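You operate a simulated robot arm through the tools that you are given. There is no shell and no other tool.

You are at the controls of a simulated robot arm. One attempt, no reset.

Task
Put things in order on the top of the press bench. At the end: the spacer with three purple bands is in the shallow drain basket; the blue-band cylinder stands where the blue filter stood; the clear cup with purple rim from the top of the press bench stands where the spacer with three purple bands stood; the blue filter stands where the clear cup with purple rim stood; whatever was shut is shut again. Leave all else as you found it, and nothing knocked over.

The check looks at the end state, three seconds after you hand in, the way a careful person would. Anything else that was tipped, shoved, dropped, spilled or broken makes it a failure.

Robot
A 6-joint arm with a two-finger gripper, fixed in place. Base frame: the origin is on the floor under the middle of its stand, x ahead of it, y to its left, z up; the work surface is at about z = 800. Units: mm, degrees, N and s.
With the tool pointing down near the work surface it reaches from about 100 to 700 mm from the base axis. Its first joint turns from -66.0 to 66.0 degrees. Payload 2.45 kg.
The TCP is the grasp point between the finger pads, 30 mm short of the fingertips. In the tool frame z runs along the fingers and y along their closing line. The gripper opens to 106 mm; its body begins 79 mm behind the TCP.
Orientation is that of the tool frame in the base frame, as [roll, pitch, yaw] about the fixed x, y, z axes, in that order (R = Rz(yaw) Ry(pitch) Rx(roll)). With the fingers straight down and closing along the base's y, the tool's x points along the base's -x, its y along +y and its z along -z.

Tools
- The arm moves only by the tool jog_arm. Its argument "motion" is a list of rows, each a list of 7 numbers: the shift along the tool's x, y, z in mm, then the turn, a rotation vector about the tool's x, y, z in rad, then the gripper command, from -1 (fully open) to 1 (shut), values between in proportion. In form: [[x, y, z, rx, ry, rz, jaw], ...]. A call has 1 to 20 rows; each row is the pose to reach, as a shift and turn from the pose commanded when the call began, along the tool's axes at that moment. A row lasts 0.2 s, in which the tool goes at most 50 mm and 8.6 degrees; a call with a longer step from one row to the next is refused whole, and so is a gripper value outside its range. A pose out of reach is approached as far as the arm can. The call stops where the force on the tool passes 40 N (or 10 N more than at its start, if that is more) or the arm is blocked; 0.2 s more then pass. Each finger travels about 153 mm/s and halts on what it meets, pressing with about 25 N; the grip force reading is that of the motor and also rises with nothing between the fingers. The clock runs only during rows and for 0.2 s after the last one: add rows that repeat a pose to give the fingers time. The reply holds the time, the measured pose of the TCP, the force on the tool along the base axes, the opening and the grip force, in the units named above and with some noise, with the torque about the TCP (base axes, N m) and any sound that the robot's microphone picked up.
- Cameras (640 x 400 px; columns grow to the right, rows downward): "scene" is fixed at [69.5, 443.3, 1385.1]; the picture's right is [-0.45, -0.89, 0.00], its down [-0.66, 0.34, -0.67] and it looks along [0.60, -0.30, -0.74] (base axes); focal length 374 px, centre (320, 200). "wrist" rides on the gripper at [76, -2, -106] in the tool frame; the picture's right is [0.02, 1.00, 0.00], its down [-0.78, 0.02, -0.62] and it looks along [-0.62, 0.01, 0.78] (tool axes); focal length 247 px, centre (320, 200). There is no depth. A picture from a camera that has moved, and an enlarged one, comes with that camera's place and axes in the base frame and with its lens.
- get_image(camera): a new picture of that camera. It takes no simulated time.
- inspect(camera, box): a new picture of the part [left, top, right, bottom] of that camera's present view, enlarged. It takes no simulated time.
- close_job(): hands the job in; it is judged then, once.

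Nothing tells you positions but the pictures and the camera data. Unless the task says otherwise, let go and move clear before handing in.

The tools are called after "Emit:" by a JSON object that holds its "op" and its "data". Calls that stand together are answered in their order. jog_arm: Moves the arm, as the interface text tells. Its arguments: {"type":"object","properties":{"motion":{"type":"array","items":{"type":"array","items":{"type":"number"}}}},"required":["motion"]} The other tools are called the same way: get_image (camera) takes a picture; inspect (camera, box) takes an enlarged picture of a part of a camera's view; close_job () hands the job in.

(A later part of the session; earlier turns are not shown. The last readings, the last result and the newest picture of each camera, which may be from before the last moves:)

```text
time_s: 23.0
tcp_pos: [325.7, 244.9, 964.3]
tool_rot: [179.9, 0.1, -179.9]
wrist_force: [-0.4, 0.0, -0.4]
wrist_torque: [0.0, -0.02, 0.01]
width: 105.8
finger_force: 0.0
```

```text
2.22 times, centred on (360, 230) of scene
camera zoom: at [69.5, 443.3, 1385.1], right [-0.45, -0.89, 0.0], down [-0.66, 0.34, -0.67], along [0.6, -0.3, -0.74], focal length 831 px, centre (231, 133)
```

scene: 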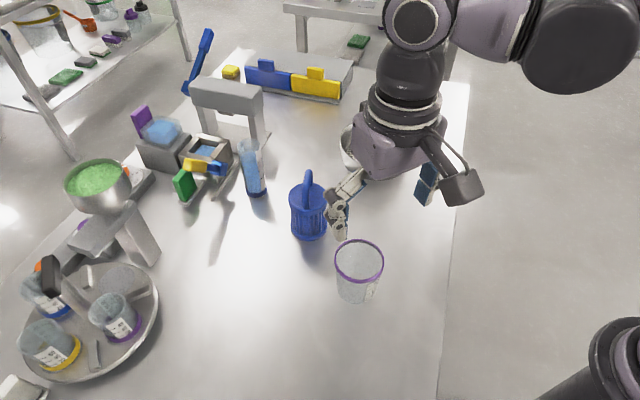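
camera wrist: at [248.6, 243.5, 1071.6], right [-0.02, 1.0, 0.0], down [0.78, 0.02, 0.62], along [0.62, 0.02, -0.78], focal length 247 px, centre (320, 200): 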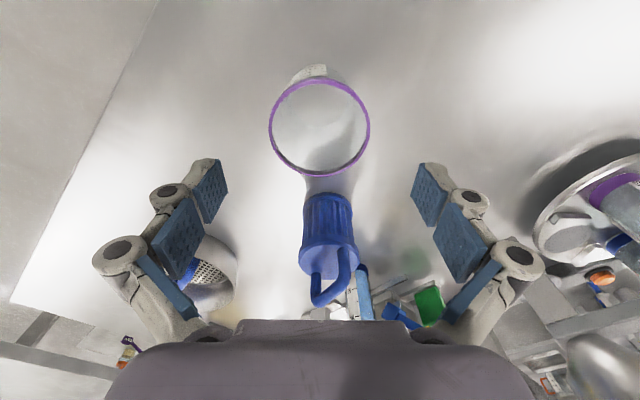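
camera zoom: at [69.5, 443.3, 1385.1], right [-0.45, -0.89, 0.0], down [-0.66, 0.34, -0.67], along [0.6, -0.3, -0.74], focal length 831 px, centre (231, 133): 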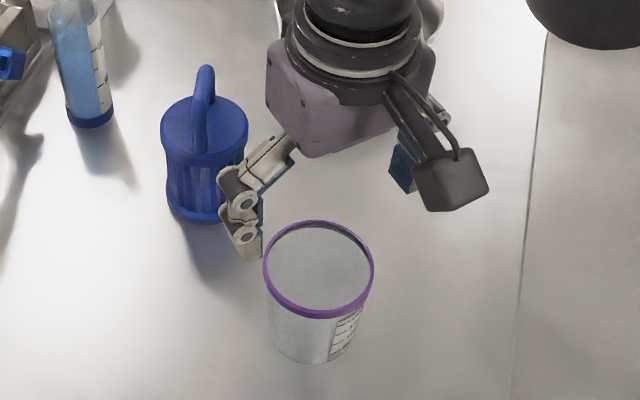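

The cup is centred between the open fingers. Descending around it.

Emit:
{"op": "jog_arm", "data": {"motion": [[0, 0, 25, 0, 0, 0, -1], [0, 0, 50, 0, 0, 0, -1], [0, 0, 75, 0, 0, 0, -1], [0, 0, 95, 0, 0, 0, -1], [0, 0, 102, 0, 0, 0, -1], [0, 0, 102, 0, 0, 0, -1]]}}

Emit:
{"op": "get_image", "data": {"camera": "wrist"}}

Emit:
{"op": "inspect", "data": {"camera": "scene", "box": [280, 190, 440, 320]}}

```text
time_s: 24.4
tcp_pos: [324.3, 245.9, 862.8]
tool_rot: [179.8, 0.1, -179.9]
wrist_force: [0.2, -0.4, 0.6]
wrist_torque: [-0.01, -0.01, 0.07]
width: 106.0
finger_force: 0.1
```

```text
taken
camera wrist: at [248.2, 244.2, 970.1], right [-0.02, 1.0, 0.0], down [0.78, 0.02, 0.62], along [0.62, 0.02, -0.78], focal length 247 px, centre (320, 200)
```

wrist: 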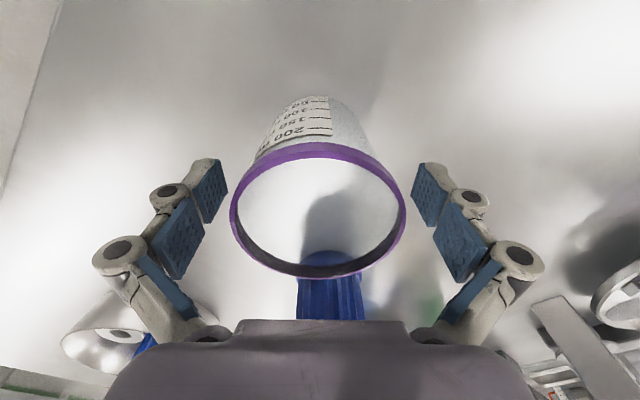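

```text
3.08 times, centred on (360, 255) of scene
camera zoom: at [69.5, 443.3, 1385.1], right [-0.45, -0.89, 0.0], down [-0.66, 0.34, -0.67], along [0.6, -0.3, -0.74], focal length 1150 px, centre (197, 31)
```

zoom: 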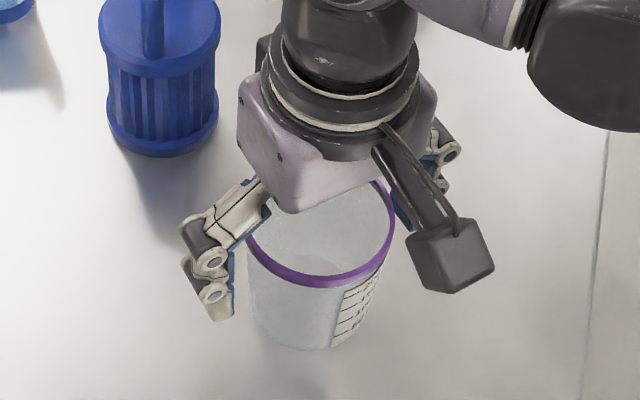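

The cup is empty and the fingers straddle it below the rim. Closing gently in steps.

Emit:
{"op": "jog_arm", "data": {"motion": [[0, 0, 0, 0, 0, 0, -0.6], [0, 0, 0, 0, 0, 0, -0.45], [0, 0, 0, 0, 0, 0, -0.35], [0, 0, 0, 0, 0, 0, -0.25], [0, 0, 0, 0, 0, 0, 0.0], [0, 0, 0, 0, 0, 0, 0.0]]}}

Emit:
{"op": "get_image", "data": {"camera": "wrist"}}

Emit:
{"op": "inspect", "data": {"camera": "scene", "box": [280, 190, 440, 320]}}

```text
time_s: 25.8
tcp_pos: [325.1, 245.4, 862.0]
tool_rot: [179.9, 0.2, -179.9]
wrist_force: [0.6, -0.2, 10.4]
wrist_torque: [-0.03, -0.02, -0.03]
width: 71.2
finger_force: 25.5
```

```text
taken
camera wrist: at [248.3, 244.1, 970.4], right [-0.02, 1.0, 0.0], down [0.78, 0.02, 0.62], along [0.62, 0.02, -0.78], focal length 247 px, centre (320, 200)
```

wrist: 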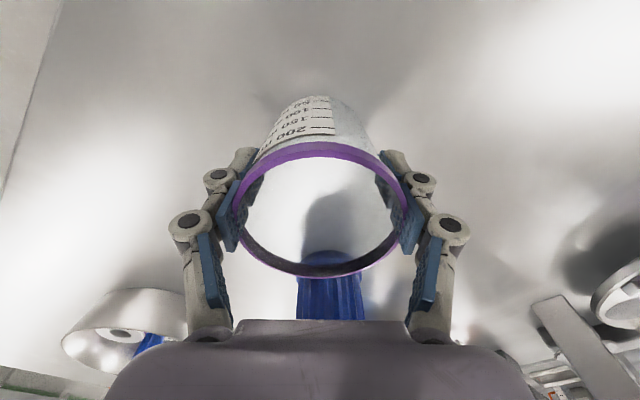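

```text
3.08 times, centred on (360, 255) of scene
camera zoom: at [69.4, 443.2, 1385.2], right [-0.45, -0.89, 0.0], down [-0.66, 0.34, -0.67], along [0.6, -0.3, -0.74], focal length 1150 px, centre (197, 31)
```

zoom: 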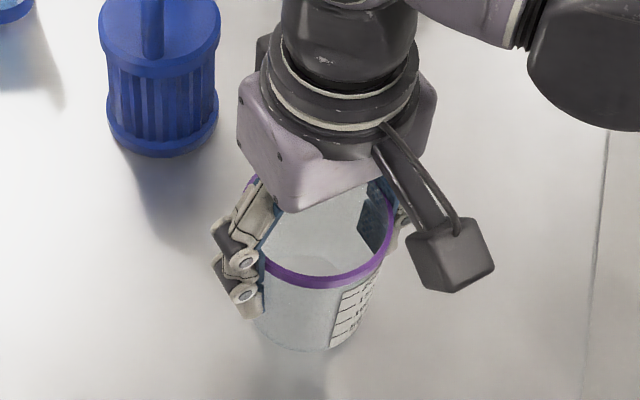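

Gripped at 71 mm. Lifting slowly a bit to verify.

Emit:
{"op": "jog_arm", "data": {"motion": [[0, 0, -5, 0, 0, 0, 0.0], [0, 0, -15, 0, 0, 0, 0.0], [0, 0, -30, 0, 0, 0, 0.0], [0, 0, -45, 0, 0, 0, 0.0], [0, 0, -45, 0, 0, 0, 0.0]]}}

Emit:
{"op": "get_image", "data": {"camera": "wrist"}}

Emit:
{"op": "inspect", "data": {"camera": "scene", "box": [280, 190, 440, 320]}}

```text
time_s: 27.0
tcp_pos: [326.9, 246.1, 907.0]
tool_rot: [179.8, 0.1, -179.9]
wrist_force: [-0.5, 0.6, -0.4]
wrist_torque: [0.02, -0.01, -0.03]
width: 71.2
finger_force: 25.1
```

```text
taken
camera wrist: at [249.2, 245.0, 1015.7], right [-0.02, 1.0, 0.0], down [0.78, 0.02, 0.62], along [0.62, 0.02, -0.78], focal length 247 px, centre (320, 200)
```

wrist: 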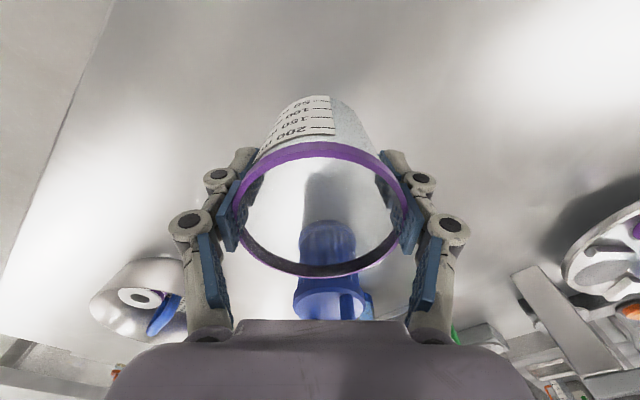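

```text
3.08 times, centred on (360, 255) of scene
camera zoom: at [69.6, 443.3, 1385.1], right [-0.45, -0.89, 0.0], down [-0.66, 0.34, -0.67], along [0.6, -0.3, -0.74], focal length 1150 px, centre (197, 31)
```

zoom: 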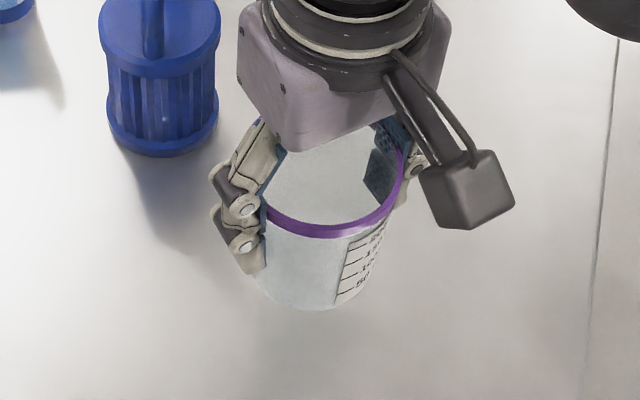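

The cup is held upright. Carrying it to the spacer's old spot near (370, 458).

Emit:
{"op": "jog_arm", "data": {"motion": [[-3, 10, -15, 0, 0, 0, 0.0], [-9, 40, -25, 0, 0, 0, 0.0], [-15, 72, -30, 0, 0, 0, 0.0], [-22, 104, -30, 0, 0, 0, 0.0], [-29, 136, -30, 0, 0, 0, 0.0], [-36, 168, -30, 0, 0, 0, 0.0], [-42, 196, -30, 0, 0, 0, 0.0], [-45, 210, -30, 0, 0, 0, 0.0], [-45.5, 212, -30, 0, 0, 0, 0.0], [-45.5, 212, -30, 0, 0, 0, 0.0]]}}

Emit:
{"op": "get_image", "data": {"camera": "wrist"}}

Emit:
{"op": "get_image", "data": {"camera": "scene"}}

```text
time_s: 29.2
tcp_pos: [371.5, 459.6, 939.1]
tool_rot: [179.8, 0.1, -179.9]
wrist_force: [0.5, -0.1, 0.1]
wrist_torque: [-0.01, -0.04, -0.03]
width: 70.9
finger_force: 25.2
```

```text
taken
camera wrist: at [294.0, 458.0, 1046.0], right [-0.02, 1.0, 0.0], down [0.78, 0.02, 0.62], along [0.62, 0.02, -0.78], focal length 247 px, centre (320, 200)
```

wrist: 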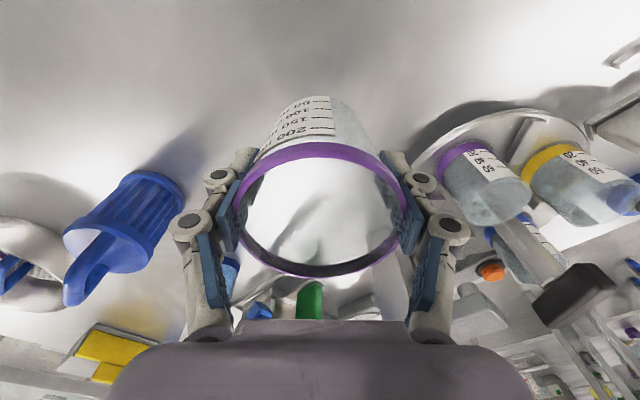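

```text
taken
```

scene: 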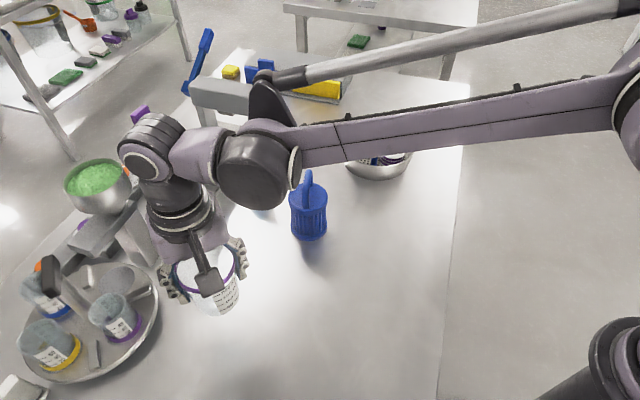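

Over the spot. Lowering the cup to the bench at the same height it was gripped.

Emit:
{"op": "jog_arm", "data": {"motion": [[0, 0, 20, 0, 0, 0, 0.0], [0, 0, 40, 0, 0, 0, 0.0], [0, 0, 55, 0, 0, 0, 0.0], [0, 0, 66, 0, 0, 0, 0.0], [0, 0, 70, 0, 0, 0, 0.0], [0, 0, 72.5, 0, 0, 0, 0.0], [0, 0, 72.5, 0, 0, 0, 0.0]]}}

Emit:
{"op": "inspect", "data": {"camera": "scene", "box": [150, 220, 310, 360]}}

```text
time_s: 30.8
tcp_pos: [371.1, 457.8, 864.7]
tool_rot: [179.8, 0.1, -179.9]
wrist_force: [0.3, -0.2, -0.8]
wrist_torque: [-0.01, 0.02, 0.03]
width: 71.0
finger_force: 25.2
```

```text
2.86 times, centred on (230, 290) of scene
camera zoom: at [69.6, 443.3, 1385.1], right [-0.45, -0.89, 0.0], down [-0.66, 0.34, -0.67], along [0.6, -0.3, -0.74], focal length 1068 px, centre (577, -57)
```

zoom: 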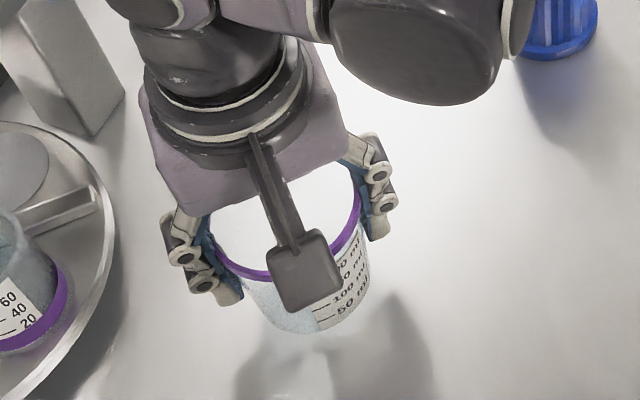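

Emit:
{"op": "jog_arm", "data": {"motion": [[0, 0, 0.8, 0, 0, 0, 0.0], [0, 0, 1.6, 0, 0, 0, 0.0], [0, 0, 2.2, 0, 0, 0, 0.0], [0, 0, 2.2, 0, 0, 0, 0.0]]}}

```text
time_s: 31.8
tcp_pos: [371.5, 457.0, 862.9]
tool_rot: [179.9, 0.1, -179.9]
wrist_force: [0.0, -0.1, 0.2]
wrist_torque: [0.04, -0.04, 0.0]
width: 70.8
finger_force: 25.2
```

Emit:
{"op": "jog_arm", "data": {"motion": [[0, 0, 0.5, 0, 0, 0, 0.0], [0, 0, 1.0, 0, 0, 0, 0.0], [0, 0, 1.0, 0, 0, 0, 0.0]]}}

```text
time_s: 32.6
tcp_pos: [372.1, 458.5, 862.4]
tool_rot: [179.9, 0.1, -179.8]
wrist_force: [-0.5, 1.1, 6.4]
wrist_torque: [0.03, -0.04, 0.04]
width: 71.1
finger_force: 24.8
```

Contact felt (about 6 N). Releasing slowly, then rising.

Emit:
{"op": "jog_arm", "data": {"motion": [[0, 0, 0, 0, 0, 0, -0.3], [0, 0, 0, 0, 0, 0, -0.4], [0, 0, 0, 0, 0, 0, -0.55], [0, 0, 0, 0, 0, 0, -0.8], [0, 0, 0, 0, 0, 0, -0.8]]}}

Emit:
{"op": "get_image", "data": {"camera": "wrist"}}

Emit:
{"op": "inspect", "data": {"camera": "scene", "box": [150, 220, 310, 360]}}

```text
time_s: 33.8
tcp_pos: [371.1, 458.4, 863.0]
tool_rot: [179.9, 0.0, -179.9]
wrist_force: [0.3, -0.5, 0.0]
wrist_torque: [-0.03, -0.04, -0.02]
width: 95.3
finger_force: 0.1
```

```text
taken
camera wrist: at [294.1, 456.8, 970.1], right [-0.02, 1.0, 0.0], down [0.78, 0.02, 0.62], along [0.62, 0.02, -0.78], focal length 247 px, centre (320, 200)
```

wrist: 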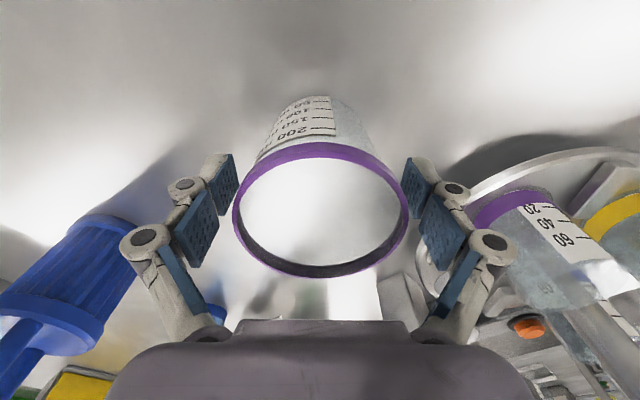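

```text
2.86 times, centred on (230, 290) of scene
camera zoom: at [69.5, 443.3, 1385.1], right [-0.45, -0.89, 0.0], down [-0.66, 0.34, -0.67], along [0.6, -0.3, -0.74], focal length 1068 px, centre (577, -57)
```

zoom: 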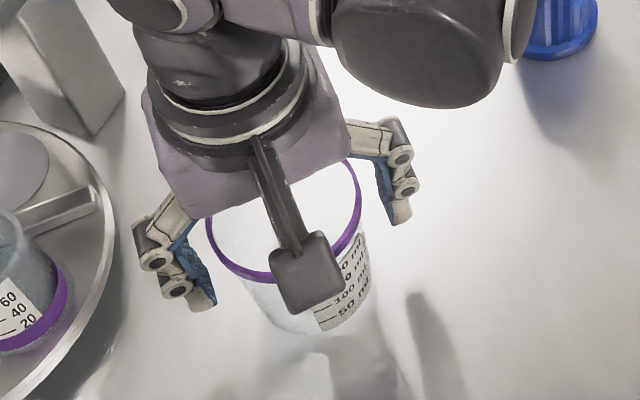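

The cup stands at the new spot. Rising straight up and moving over to view the blue filter.

Emit:
{"op": "jog_arm", "data": {"motion": [[0, 0, -20, 0, 0, 0, -0.8], [0, 0, -55, 0, 0, 0, -0.8], [0, 0, -100, 0, 0, 0, -0.8], [0, 0, -145, 0, 0, 0, -1], [-12, -40, -165, 0, 0, 0, -1], [-24, -80, -185, 0, 0, 0, -1], [-36, -120, -200, 0, 0, 0, -1], [-48, -160, -210, 0, 0, 0, -1], [-55, -198, -215, 0, 0, 0, -1], [-55, -198, -215, 0, 0, 0, -1]]}}

Emit:
{"op": "get_image", "data": {"camera": "wrist"}}

Emit:
{"op": "get_image", "data": {"camera": "scene"}}

```text
time_s: 36.0
tcp_pos: [424.4, 260.2, 1080.7]
tool_rot: [179.9, 0.1, -180.0]
wrist_force: [0.6, 0.2, -0.4]
wrist_torque: [0.0, 0.02, 0.0]
width: 106.2
finger_force: 0.2
```

```text
taken
camera wrist: at [346.4, 257.9, 1187.4], right [-0.02, 1.0, 0.0], down [0.78, 0.02, 0.62], along [0.62, 0.02, -0.78], focal length 247 px, centre (320, 200)
```

wrist: 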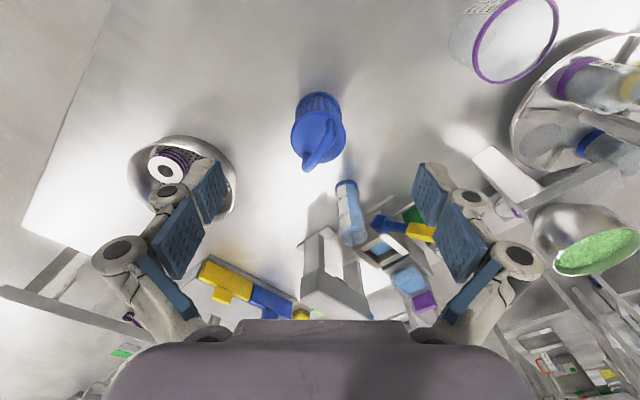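

```text
taken
```

scene: 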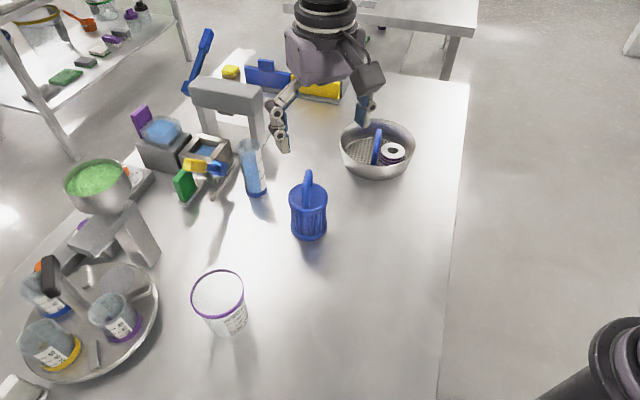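

Emit:
{"op": "inspect", "data": {"camera": "wrist", "box": [270, 75, 370, 185]}}

Emit:
{"op": "inspect", "data": {"camera": "scene", "box": [180, 255, 260, 345]}}

Emit:
{"op": "inspect", "data": {"camera": "scene", "box": [265, 160, 350, 250]}}

```text
3.64 times, centred on (320, 130) of wrist
camera zoom: at [346.4, 257.9, 1187.4], right [-0.02, 1.0, 0.0], down [0.78, 0.02, 0.62], along [0.62, 0.02, -0.78], focal length 898 px, centre (320, 454)
```

zoom: 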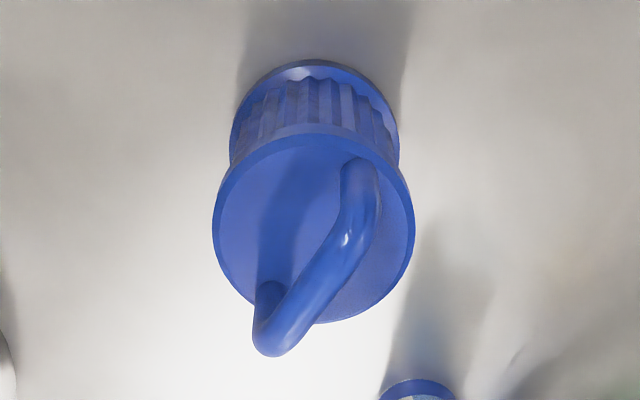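

```text
4.44 times, centred on (220, 300) of scene
camera zoom: at [69.6, 443.3, 1385.1], right [-0.45, -0.89, 0.0], down [-0.66, 0.34, -0.67], along [0.6, -0.3, -0.74], focal length 1661 px, centre (764, -244)
```

zoom: 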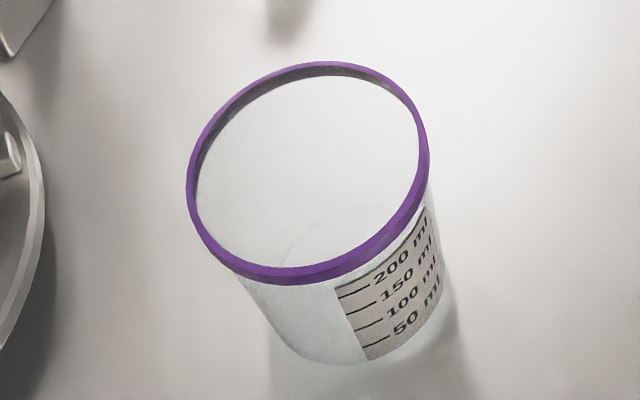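

```text
4.44 times, centred on (308, 205) of scene
camera zoom: at [69.6, 443.3, 1385.1], right [-0.45, -0.89, 0.0], down [-0.66, 0.34, -0.67], along [0.6, -0.3, -0.74], focal length 1661 px, centre (376, 178)
```

zoom: 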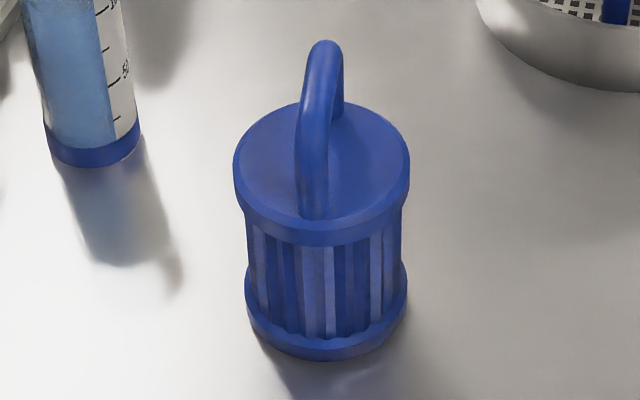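

The filter's body centre works out to (484, 259), top disc at z ≈ 888 (72 mm across), handle top around 935. I'll move above it and align to grip the body's upper flange with the handle between the fingers.

Emit:
{"op": "jog_arm", "data": {"motion": [[-30, -1, 20, 0, 0, 0, -1], [-60, -1, 40, 0, 0, 0, -1], [-60, -1, 65, 0, 0, 0, -1], [-60, -1, 65, 0, 0, 0, -1]]}}

Emit:
{"op": "get_image", "data": {"camera": "wrist"}}

Emit:
{"op": "get_image", "data": {"camera": "scene"}}

```text
time_s: 37.0
tcp_pos: [485.5, 257.8, 1012.0]
tool_rot: [179.9, 0.1, -179.9]
wrist_force: [0.3, 0.5, 0.8]
wrist_torque: [-0.06, 0.02, -0.01]
width: 105.9
finger_force: 0.0
```

```text
taken
camera wrist: at [408.1, 258.2, 1120.2], right [-0.02, 1.0, 0.0], down [0.78, 0.02, 0.62], along [0.62, 0.02, -0.78], focal length 247 px, centre (320, 200)
```

wrist: 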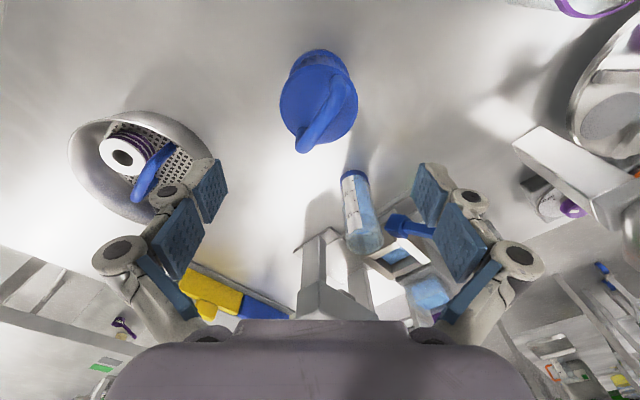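

```text
taken
```

scene: 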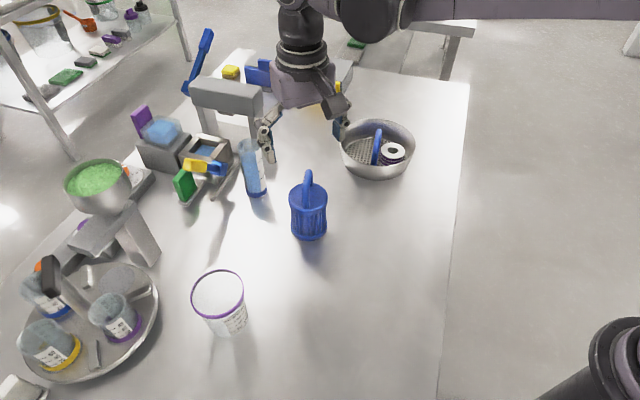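

Emit:
{"op": "inspect", "data": {"camera": "wrist", "box": [265, 40, 375, 160]}}

```text
3.33 times, centred on (320, 100) of wrist
camera zoom: at [408.1, 258.2, 1120.2], right [-0.02, 1.0, 0.0], down [0.78, 0.02, 0.62], along [0.62, 0.02, -0.78], focal length 823 px, centre (320, 533)
```

zoom: 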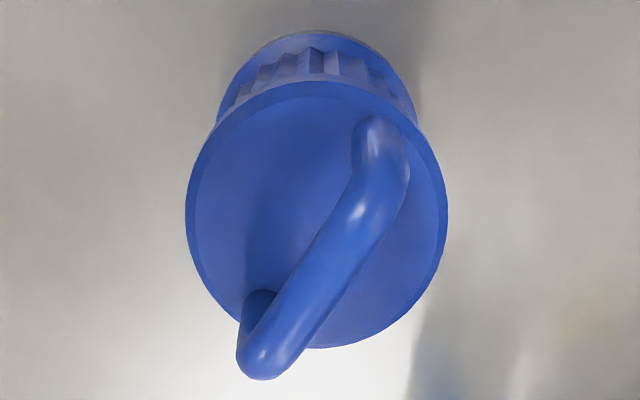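

The filter is centred between the fingers. Descending to grip the upper flange.

Emit:
{"op": "jog_arm", "data": {"motion": [[0, 1, 25, 0, 0, 0, -1], [0, 1, 50, 0, 0, 0, -1], [0, 1, 75, 0, 0, 0, -1], [0, 1, 100, 0, 0, 0, -1], [0, 1, 120, 0, 0, 0, -1], [0, 1, 130, 0, 0, 0, -1], [0, 1, 130, 0, 0, 0, -1]]}}

Emit:
{"op": "get_image", "data": {"camera": "wrist"}}

Emit:
{"op": "inspect", "data": {"camera": "scene", "box": [230, 120, 390, 260]}}

```text
time_s: 38.6
tcp_pos: [486.8, 259.9, 881.8]
tool_rot: [179.9, 0.0, -179.8]
wrist_force: [-0.3, 0.5, 0.2]
wrist_torque: [-0.01, 0.0, 0.02]
width: 106.2
finger_force: 0.0
```

```text
taken
camera wrist: at [409.6, 259.1, 988.5], right [-0.02, 1.0, 0.0], down [0.78, 0.02, 0.62], along [0.62, 0.02, -0.78], focal length 247 px, centre (320, 200)
```

wrist: 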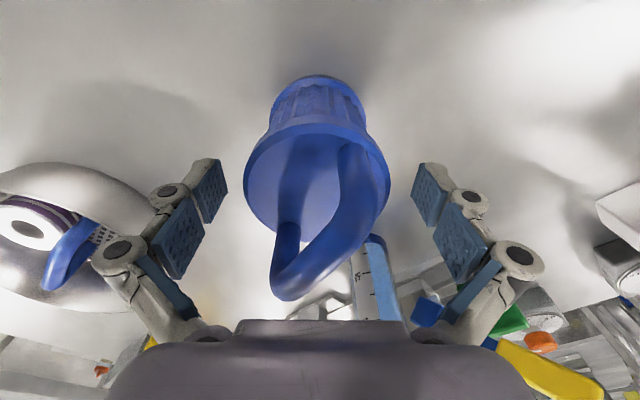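

```text
2.86 times, centred on (310, 190) of scene
camera zoom: at [69.5, 443.3, 1385.1], right [-0.45, -0.89, 0.0], down [-0.66, 0.34, -0.67], along [0.6, -0.3, -0.74], focal length 1068 px, centre (349, 229)
```

zoom: 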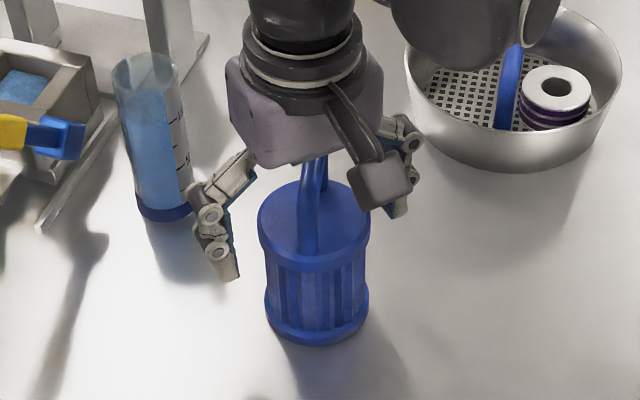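

Fingers are either side of the flange, handle clear of the palm. Closing gently.

Emit:
{"op": "jog_arm", "data": {"motion": [[0, 0, 0, 0, 0, 0, -0.6], [0, 0, 0, 0, 0, 0, -0.45], [0, 0, 0, 0, 0, 0, -0.35], [0, 0, 0, 0, 0, 0, -0.2], [0, 0, 0, 0, 0, 0, 0.1], [0, 0, 0, 0, 0, 0, 0.1]]}}

Emit:
{"op": "get_image", "data": {"camera": "wrist"}}

Emit:
{"op": "inspect", "data": {"camera": "scene", "box": [230, 120, 390, 260]}}

```text
time_s: 40.0
tcp_pos: [487.0, 260.1, 881.5]
tool_rot: [180.0, 0.1, -179.8]
wrist_force: [-0.7, -1.0, 4.2]
wrist_torque: [-0.14, 0.03, 0.02]
width: 70.1
finger_force: 25.3
```

```text
taken
camera wrist: at [409.6, 259.0, 989.0], right [-0.02, 1.0, 0.0], down [0.78, 0.02, 0.62], along [0.62, 0.02, -0.78], focal length 247 px, centre (320, 200)
```

wrist: 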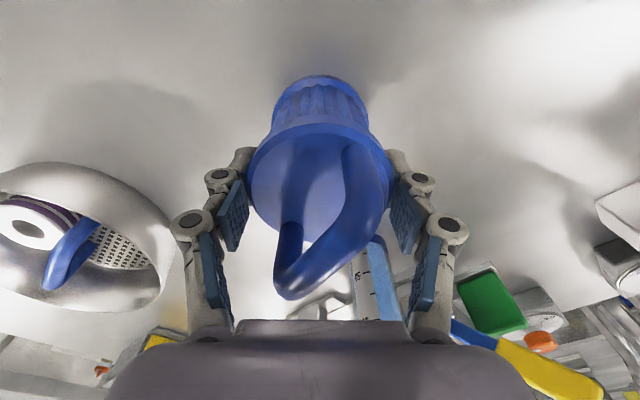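

```text
2.86 times, centred on (310, 190) of scene
camera zoom: at [69.5, 443.2, 1385.2], right [-0.45, -0.89, 0.0], down [-0.66, 0.34, -0.67], along [0.6, -0.3, -0.74], focal length 1068 px, centre (349, 229)
```

zoom: 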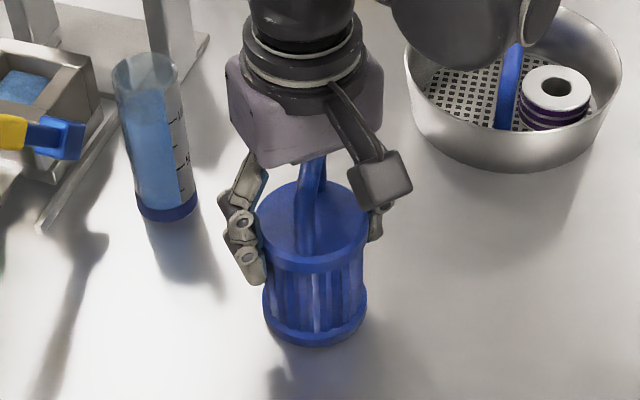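

Gripped at 70 mm. Lifting slowly to check the hold.

Emit:
{"op": "jog_arm", "data": {"motion": [[0, 0, -4, 0, 0, 0, 0.1], [0, 0, -12, 0, 0, 0, 0.1], [0, 0, -25, 0, 0, 0, 0.1], [0, 0, -40, 0, 0, 0, 0.1], [0, 0, -40, 0, 0, 0, 0.1]]}}

Emit:
{"op": "get_image", "data": {"camera": "wrist"}}

Emit:
{"op": "inspect", "data": {"camera": "scene", "box": [230, 120, 390, 260]}}

```text
time_s: 41.2
tcp_pos: [486.7, 259.4, 922.0]
tool_rot: [179.8, 0.1, -179.9]
wrist_force: [0.2, -0.6, -0.3]
wrist_torque: [0.0, 0.03, 0.02]
width: 70.0
finger_force: 24.8
```

```text
taken
camera wrist: at [409.4, 259.2, 1030.3], right [-0.02, 1.0, 0.0], down [0.78, 0.02, 0.62], along [0.62, 0.02, -0.78], focal length 247 px, centre (320, 200)
```

wrist: 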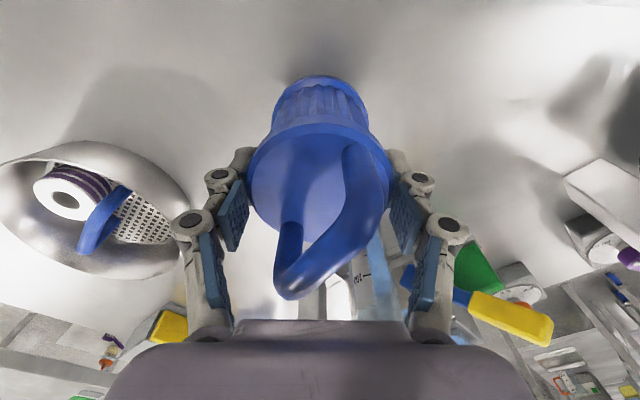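

```text
2.86 times, centred on (310, 190) of scene
camera zoom: at [69.6, 443.3, 1385.1], right [-0.45, -0.89, 0.0], down [-0.66, 0.34, -0.67], along [0.6, -0.3, -0.74], focal length 1068 px, centre (349, 229)
```

zoom: 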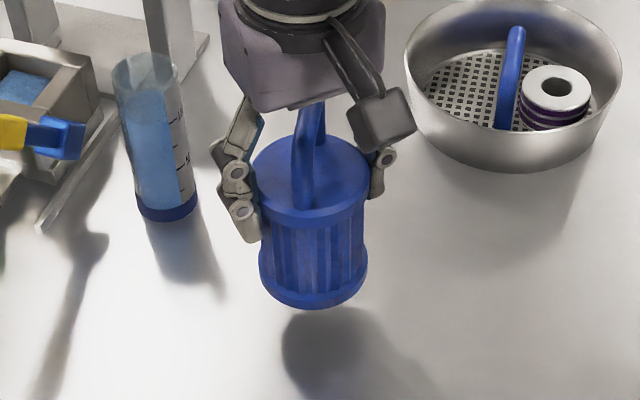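

The filter hangs straight. Carrying it to the cup's old spot near (325, 246).

Emit:
{"op": "jog_arm", "data": {"motion": [[10, -1, -8, 0, 0, 0, 0.1], [35, -3, -15, 0, 0, 0, 0.1], [65, -6, -15, 0, 0, 0, 0.1], [95, -8, -15, 0, 0, 0, 0.1], [125, -11, -15, 0, 0, 0, 0.1], [148, -13, -15, 0, 0, 0, 0.1], [160, -13.5, -15, 0, 0, 0, 0.1], [160.5, -13.5, -15, 0, 0, 0, 0.1]]}}

Emit:
{"op": "get_image", "data": {"camera": "wrist"}}

Emit:
{"op": "get_image", "data": {"camera": "scene"}}

```text
time_s: 43.0
tcp_pos: [325.5, 245.7, 937.7]
tool_rot: [179.8, 0.2, -179.8]
wrist_force: [0.5, 0.0, -1.0]
wrist_torque: [-0.01, -0.01, 0.02]
width: 69.6
finger_force: 25.6
```

```text
taken
camera wrist: at [248.2, 244.8, 1045.2], right [-0.02, 1.0, 0.0], down [0.78, 0.02, 0.62], along [0.62, 0.02, -0.78], focal length 247 px, centre (320, 200)
```

wrist: 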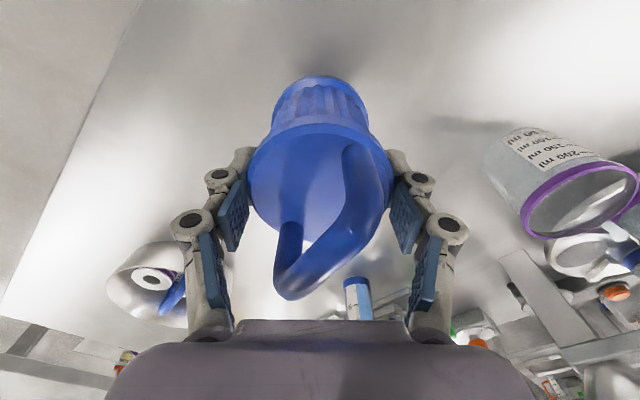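

```text
taken
```

scene: 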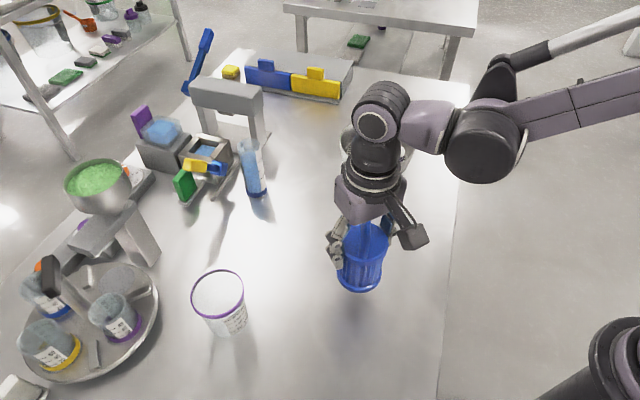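

Lowering the filter onto the bench.

Emit:
{"op": "jog_arm", "data": {"motion": [[0, 0, 15, 0, 0, 0, 0.1], [0, 0, 30, 0, 0, 0, 0.1], [0, 0, 42, 0, 0, 0, 0.1], [0, 0, 50, 0, 0, 0, 0.1], [0, 0, 53, 0, 0, 0, 0.1], [0, 0, 54, 0, 0, 0, 0.1], [0, 0, 54, 0, 0, 0, 0.1]]}}

```text
time_s: 44.6
tcp_pos: [327.5, 246.9, 883.7]
tool_rot: [179.9, 0.1, -180.0]
wrist_force: [-0.3, 0.0, -2.2]
wrist_torque: [0.03, 0.01, 0.01]
width: 70.3
finger_force: 24.6
```

Emit:
{"op": "jog_arm", "data": {"motion": [[0, 0, 0.6, 0, 0, 0, 0.1], [0, 0, 1.2, 0, 0, 0, 0.1], [0, 0, 1.6, 0, 0, 0, 0.1], [0, 0, 1.6, 0, 0, 0, 0.1]]}}

```text
time_s: 45.6
tcp_pos: [326.4, 245.9, 882.0]
tool_rot: [179.9, 0.1, -179.9]
wrist_force: [-0.4, 0.1, -1.2]
wrist_torque: [-0.02, 0.03, 0.01]
width: 70.0
finger_force: 24.6
```

Emit:
{"op": "jog_arm", "data": {"motion": [[0, 0, 0.5, 0, 0, 0, 0.1], [0, 0, 1.0, 0, 0, 0, 0.1], [0, 0, 1.0, 0, 0, 0, 0.1]]}}

Emit:
{"op": "inspect", "data": {"camera": "scene", "box": [300, 190, 430, 320]}}

```text
time_s: 46.4
tcp_pos: [327.6, 245.9, 880.6]
tool_rot: [179.9, 0.1, -179.9]
wrist_force: [-0.6, -1.1, 18.7]
wrist_torque: [0.0, 0.07, 0.08]
width: 70.0
finger_force: 24.9
```

```text
3.08 times, centred on (365, 255) of scene
camera zoom: at [69.4, 443.1, 1385.2], right [-0.45, -0.89, 0.0], down [-0.66, 0.34, -0.67], along [0.6, -0.3, -0.74], focal length 1150 px, centre (182, 31)
```

zoom: 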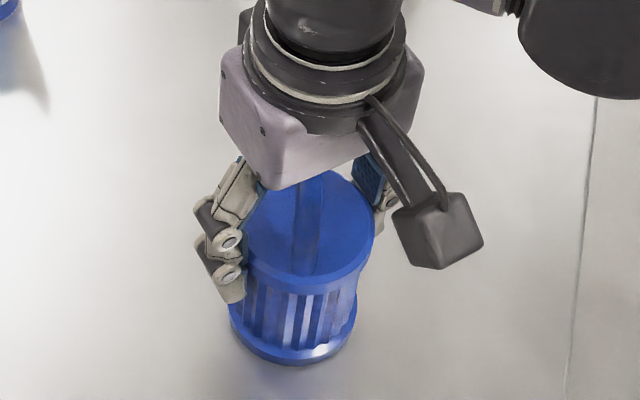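

Contact with the bench. Easing off half a millimetre and releasing gently.

Emit:
{"op": "jog_arm", "data": {"motion": [[0, 0, -0.5, 0, 0, 0, 0.1], [0, 0, -0.5, 0, 0, 0, -0.28], [0, 0, -0.5, 0, 0, 0, -0.4], [0, 0, -0.5, 0, 0, 0, -0.6], [0, 0, -0.5, 0, 0, 0, -0.9], [0, 0, -0.5, 0, 0, 0, -0.9]]}}

Emit:
{"op": "get_image", "data": {"camera": "wrist"}}

Emit:
{"op": "inspect", "data": {"camera": "scene", "box": [300, 190, 430, 320]}}

```text
time_s: 47.8
tcp_pos: [327.7, 246.9, 881.1]
tool_rot: [179.9, 0.2, -179.9]
wrist_force: [0.1, 0.1, 0.7]
wrist_torque: [0.0, 0.03, 0.03]
width: 100.6
finger_force: 0.1
```

```text
taken
camera wrist: at [249.1, 245.6, 988.4], right [-0.02, 1.0, 0.0], down [0.78, 0.02, 0.62], along [0.62, 0.02, -0.78], focal length 247 px, centre (320, 200)
```

wrist: 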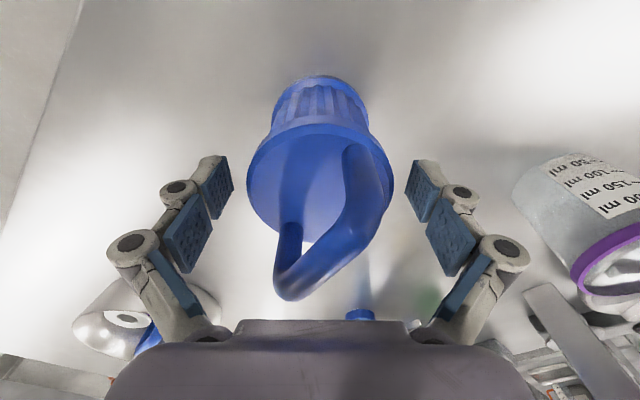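

```text
3.08 times, centred on (365, 255) of scene
camera zoom: at [69.5, 443.3, 1385.1], right [-0.45, -0.89, 0.0], down [-0.66, 0.34, -0.67], along [0.6, -0.3, -0.74], focal length 1150 px, centre (182, 31)
```

zoom: 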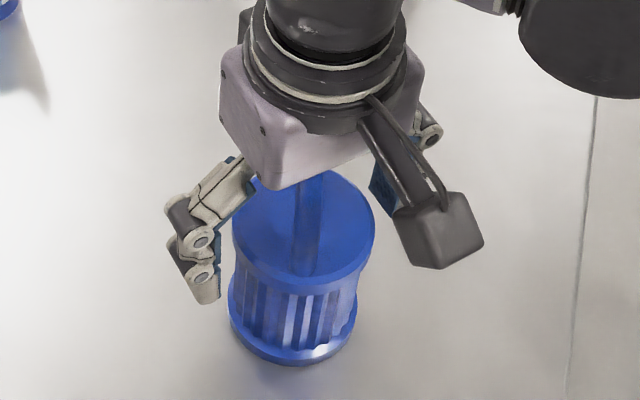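

The filter stands free. Rising and going to view the cylinder near the press.

Emit:
{"op": "jog_arm", "data": {"motion": [[0, 0, -20, 0, 0, 0, -0.9], [0, 0, -60, 0, 0, 0, -0.9], [0, 0, -105, 0, 0, 0, -0.9], [0, 0, -150, 0, 0, 0, -1], [0, 0, -195, 0, 0, 0, -1], [-40, 13, -205, 0, 0, 0, -1], [-80, 26, -205, 0, 0, 0, -1], [-120, 40, -205, 0, 0, 0, -1], [-160, 54, -205, 0, 0, 0, -1], [-180, 64, -205, 0, 0, 0, -1], [-180, 64, -205, 0, 0, 0, -1]]}}

Emit:
{"op": "get_image", "data": {"camera": "wrist"}}

Emit:
{"op": "get_image", "data": {"camera": "scene"}}

```text
time_s: 50.2
tcp_pos: [507.8, 308.7, 1086.9]
tool_rot: [180.0, 0.1, -180.0]
wrist_force: [-0.4, 0.4, -0.5]
wrist_torque: [-0.02, -0.03, -0.02]
width: 106.1
finger_force: 0.0
```

```text
taken
camera wrist: at [430.5, 309.0, 1194.4], right [-0.02, 1.0, 0.0], down [0.78, 0.02, 0.62], along [0.62, 0.02, -0.78], focal length 247 px, centre (320, 200)
```

wrist: 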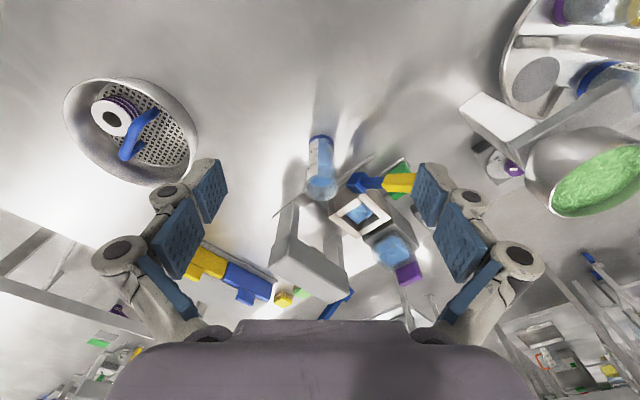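

```text
taken
```

scene: 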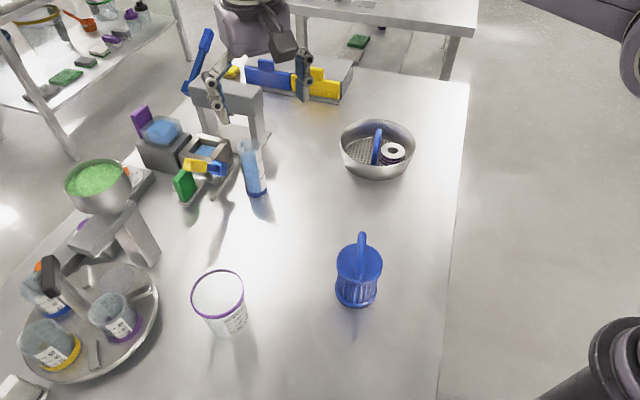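

Emit:
{"op": "inspect", "data": {"camera": "wrist", "box": [240, 110, 440, 310]}}

Emit:
{"op": "inspect", "data": {"camera": "wrist", "box": [280, 120, 370, 210]}}

Emit:
{"op": "inspect", "data": {"camera": "scene", "box": [180, 70, 300, 210]}}

Emit:
{"op": "inspect", "data": {"camera": "scene", "box": [315, 220, 400, 315]}}

```text
2.00 times, centred on (340, 210) of wrist
camera zoom: at [430.5, 309.0, 1194.4], right [-0.02, 1.0, 0.0], down [0.78, 0.02, 0.62], along [0.62, 0.02, -0.78], focal length 494 px, centre (280, 180)
```

zoom: 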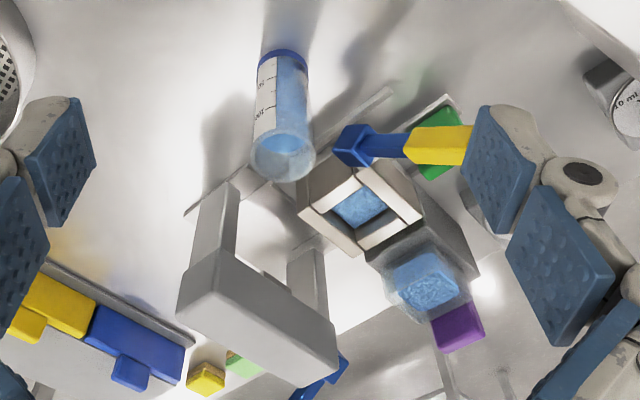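

```text
4.44 times, centred on (325, 165) of wrist
camera zoom: at [430.5, 309.0, 1194.4], right [-0.02, 1.0, 0.0], down [0.78, 0.02, 0.62], along [0.62, 0.02, -0.78], focal length 1098 px, centre (298, 356)
```

zoom: 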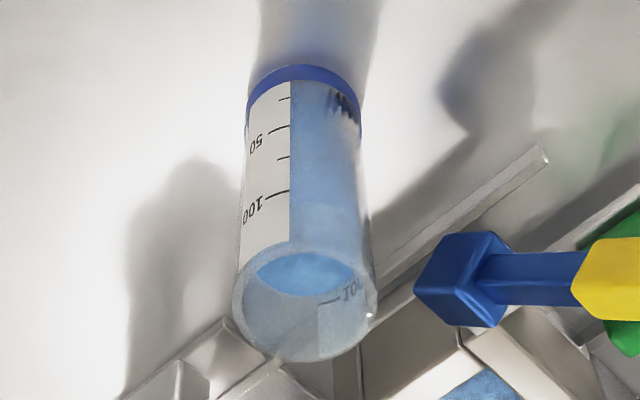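

```text
2.86 times, centred on (240, 140) of scene
camera zoom: at [69.6, 443.3, 1385.1], right [-0.45, -0.89, 0.0], down [-0.66, 0.34, -0.67], along [0.6, -0.3, -0.74], focal length 1068 px, centre (549, 371)
```

zoom: 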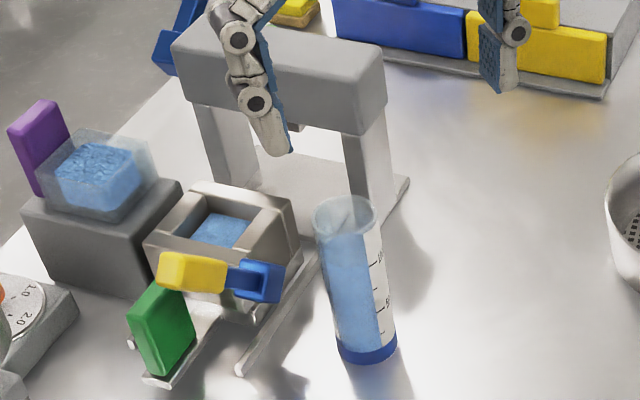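

```text
4.21 times, centred on (358, 268) of scene
camera zoom: at [69.6, 443.3, 1385.1], right [-0.45, -0.89, 0.0], down [-0.66, 0.34, -0.67], along [0.6, -0.3, -0.74], focal length 1574 px, centre (162, -84)
```

zoom: 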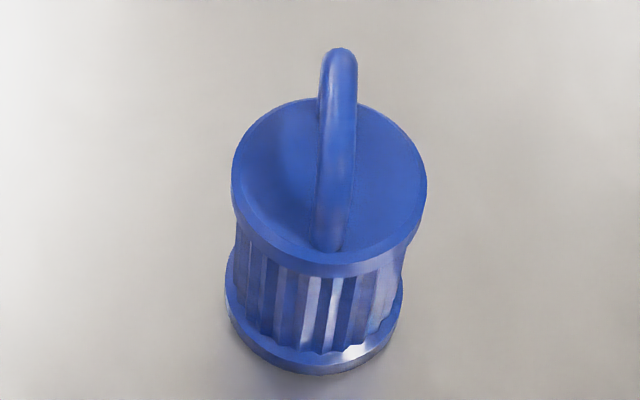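

The cylinder stands at about (625, 317), 45 mm wide, ~124 mm tall and part-filled with blue liquid, just about at the reach limit. I'll try to get above it with the jaws turned 27° so they close sideways (away from the blue clamp).

Emit:
{"op": "jog_arm", "data": {"motion": [[-24, 2, 10, 0, 0, -0.095, -1], [-48, 4, 25, 0, 0, -0.19, -0.8], [-72, 5, 40, 0, 0, -0.285, -0.6], [-96, 7, 55, 0, 0, -0.38, -0.42], [-117, 8.6, 70, 0, 0, -0.47, -0.42], [-117, 8.6, 70, 0, 0, -0.47, -0.42], [-117, 8.6, 70, 0, 0, -0.47, -0.42]]}}

Emit:
{"op": "get_image", "data": {"camera": "wrist"}}

Emit:
{"op": "get_image", "data": {"camera": "scene"}}

```text
time_s: 51.8
tcp_pos: [595.2, 305.5, 1004.9]
tool_rot: [180.0, 0.1, -153.0]
wrist_force: [-0.5, 0.1, 0.0]
wrist_torque: [0.02, 0.02, -0.01]
width: 75.3
finger_force: 0.1
out of reach, approached as far as the arm can: row 3, 4, 5, 6, 7
```

```text
taken
camera wrist: at [526.5, 270.5, 1112.4], right [-0.47, 0.88, 0.0], down [0.69, 0.37, 0.62], along [0.55, 0.3, -0.78], focal length 247 px, centre (320, 200)
```

wrist: 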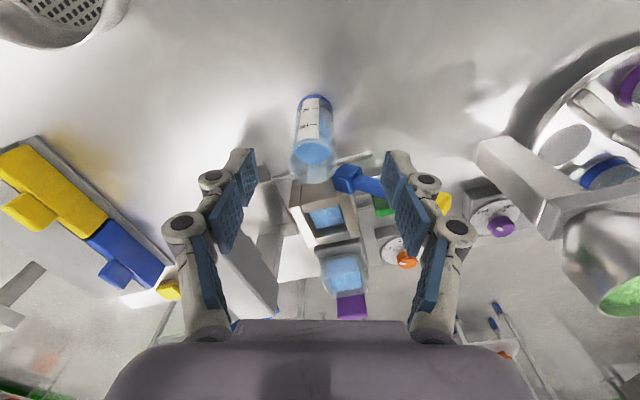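

```text
taken
```

scene: 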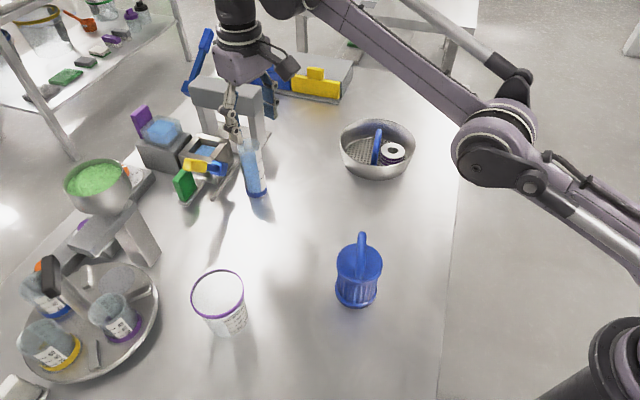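

Straight down at z≈1005 the reach stops at about 669 mm radius, so I'll tilt the tool slightly outward for margin. First a zoomed view to refine the cylinder position.

Emit:
{"op": "inspect", "data": {"camera": "wrist", "box": [260, 80, 380, 200]}}

Emit:
{"op": "inspect", "data": {"camera": "scene", "box": [200, 80, 300, 210]}}

```text
3.33 times, centred on (320, 140) of wrist
camera zoom: at [526.5, 270.5, 1112.4], right [-0.47, 0.88, 0.0], down [0.69, 0.37, 0.62], along [0.55, 0.3, -0.78], focal length 823 px, centre (320, 400)
```

zoom: 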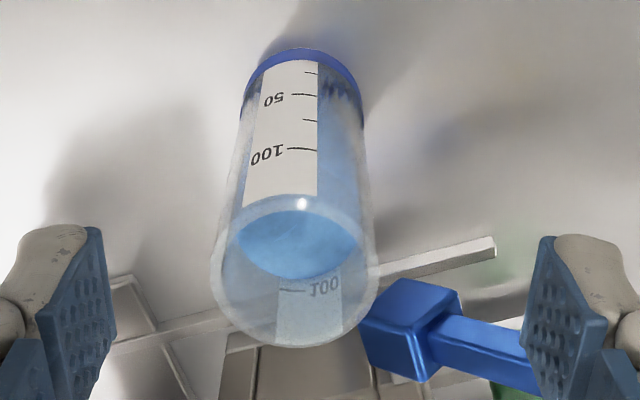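

```text
3.08 times, centred on (250, 145) of scene
camera zoom: at [69.6, 443.3, 1385.1], right [-0.45, -0.89, 0.0], down [-0.66, 0.34, -0.67], along [0.6, -0.3, -0.74], focal length 1150 px, centre (535, 369)
```

zoom: 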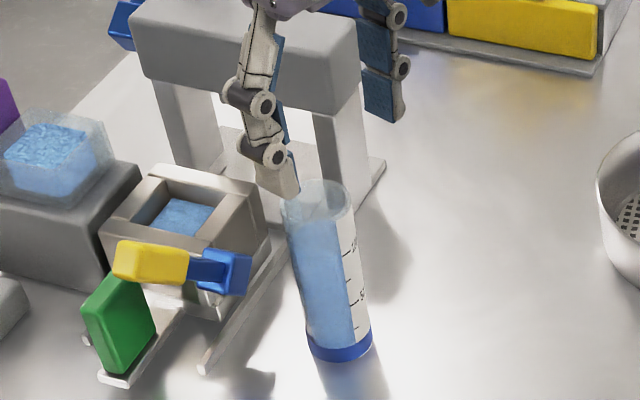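

Cylinder refined to about (626, 315). I'll tilt the tool 13° outward in place (fingertips stay well above the cylinder) and see where the commanded pose ends up.

Emit:
{"op": "jog_arm", "data": {"motion": [[0, 0, 0, 0, -0.06, 0, -0.42], [0, 0, 0, 0, -0.12, 0, -0.42], [0, 0, 0, 0, -0.18, 0, -0.42], [0, 0, 0, 0, -0.227, 0, -0.42], [0, 0, 0, 0, -0.227, 0, -0.42]]}}

Emit:
{"op": "get_image", "data": {"camera": "wrist"}}

Emit:
{"op": "inspect", "data": {"camera": "scene", "box": [180, 40, 340, 210]}}

```text
time_s: 53.0
tcp_pos: [615.9, 317.8, 1024.5]
tool_rot: [179.9, 13.2, -153.1]
wrist_force: [-0.6, -0.3, -1.0]
wrist_torque: [0.01, 0.0, -0.02]
width: 75.3
finger_force: 0.0
out of reach, approached as far as the arm can: row 2, 3, 4, 5
```

```text
taken
camera wrist: at [528.7, 272.1, 1112.3], right [-0.47, 0.88, 0.0], down [0.55, 0.3, 0.78], along [0.69, 0.37, -0.62], focal length 247 px, centre (320, 200)
```

wrist: 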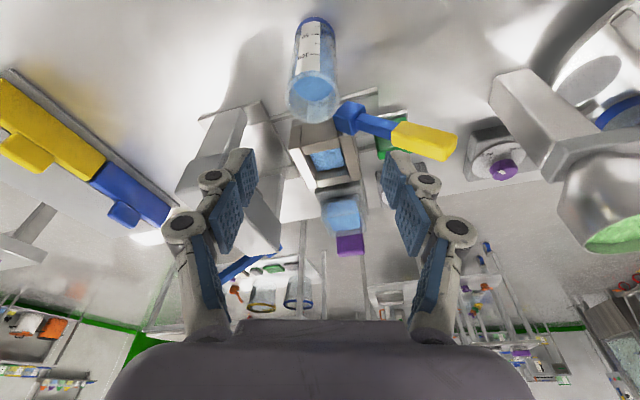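

```text
2.35 times, centred on (260, 125) of scene
camera zoom: at [69.5, 443.3, 1385.1], right [-0.45, -0.89, 0.0], down [-0.66, 0.34, -0.67], along [0.6, -0.3, -0.74], focal length 880 px, centre (461, 376)
```

zoom: 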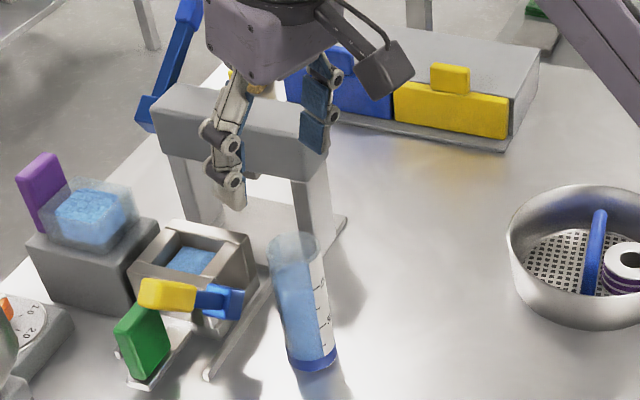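

Tilt gained reach. Now I move 50 mm down vertically, still with fingertips above the cylinder top, to settle into a reachable pose and read it.

Emit:
{"op": "jog_arm", "data": {"motion": [[3, 0, 13, 0, 0, 0, -0.42], [6, 0, 26, 0, 0, 0, -0.42], [9, 0, 39, 0, 0, 0, -0.42], [11.2, 0, 48.7, 0, 0, 0, -0.42], [11.2, 0, 48.7, 0, 0, 0, -0.42], [11.2, 0, 48.7, 0, 0, 0, -0.42]]}}

Emit:
{"op": "get_image", "data": {"camera": "wrist"}}

Emit:
{"op": "inspect", "data": {"camera": "scene", "box": [180, 60, 320, 210]}}

```text
time_s: 54.4
tcp_pos: [637.8, 327.2, 986.3]
tool_rot: [180.0, 13.1, -152.9]
wrist_force: [0.1, 0.3, -0.1]
wrist_torque: [0.03, -0.01, -0.03]
width: 75.0
finger_force: 0.0
out of reach, approached as far as the arm can: row 1, 2, 3, 4, 5, 6
```

```text
taken
camera wrist: at [549.8, 281.9, 1074.6], right [-0.47, 0.88, 0.0], down [0.55, 0.3, 0.78], along [0.69, 0.37, -0.62], focal length 247 px, centre (320, 200)
```

wrist: 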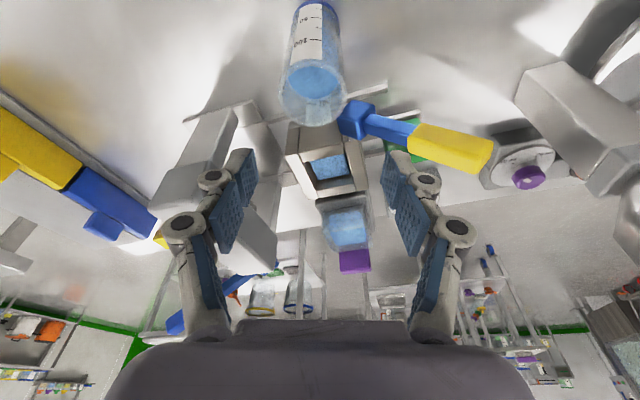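

```text
2.67 times, centred on (250, 135) of scene
camera zoom: at [69.5, 443.3, 1385.1], right [-0.45, -0.89, 0.0], down [-0.66, 0.34, -0.67], along [0.6, -0.3, -0.74], focal length 997 px, centre (507, 373)
```

zoom: 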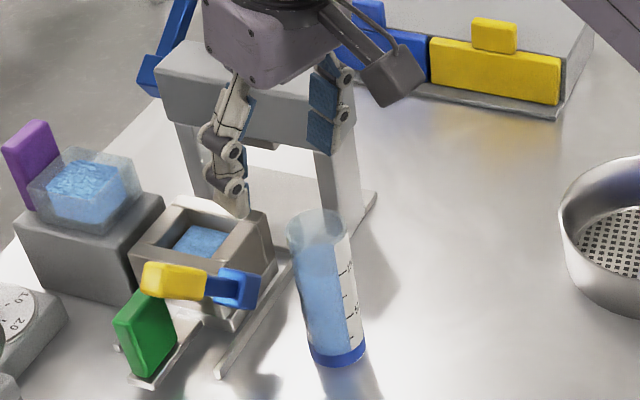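

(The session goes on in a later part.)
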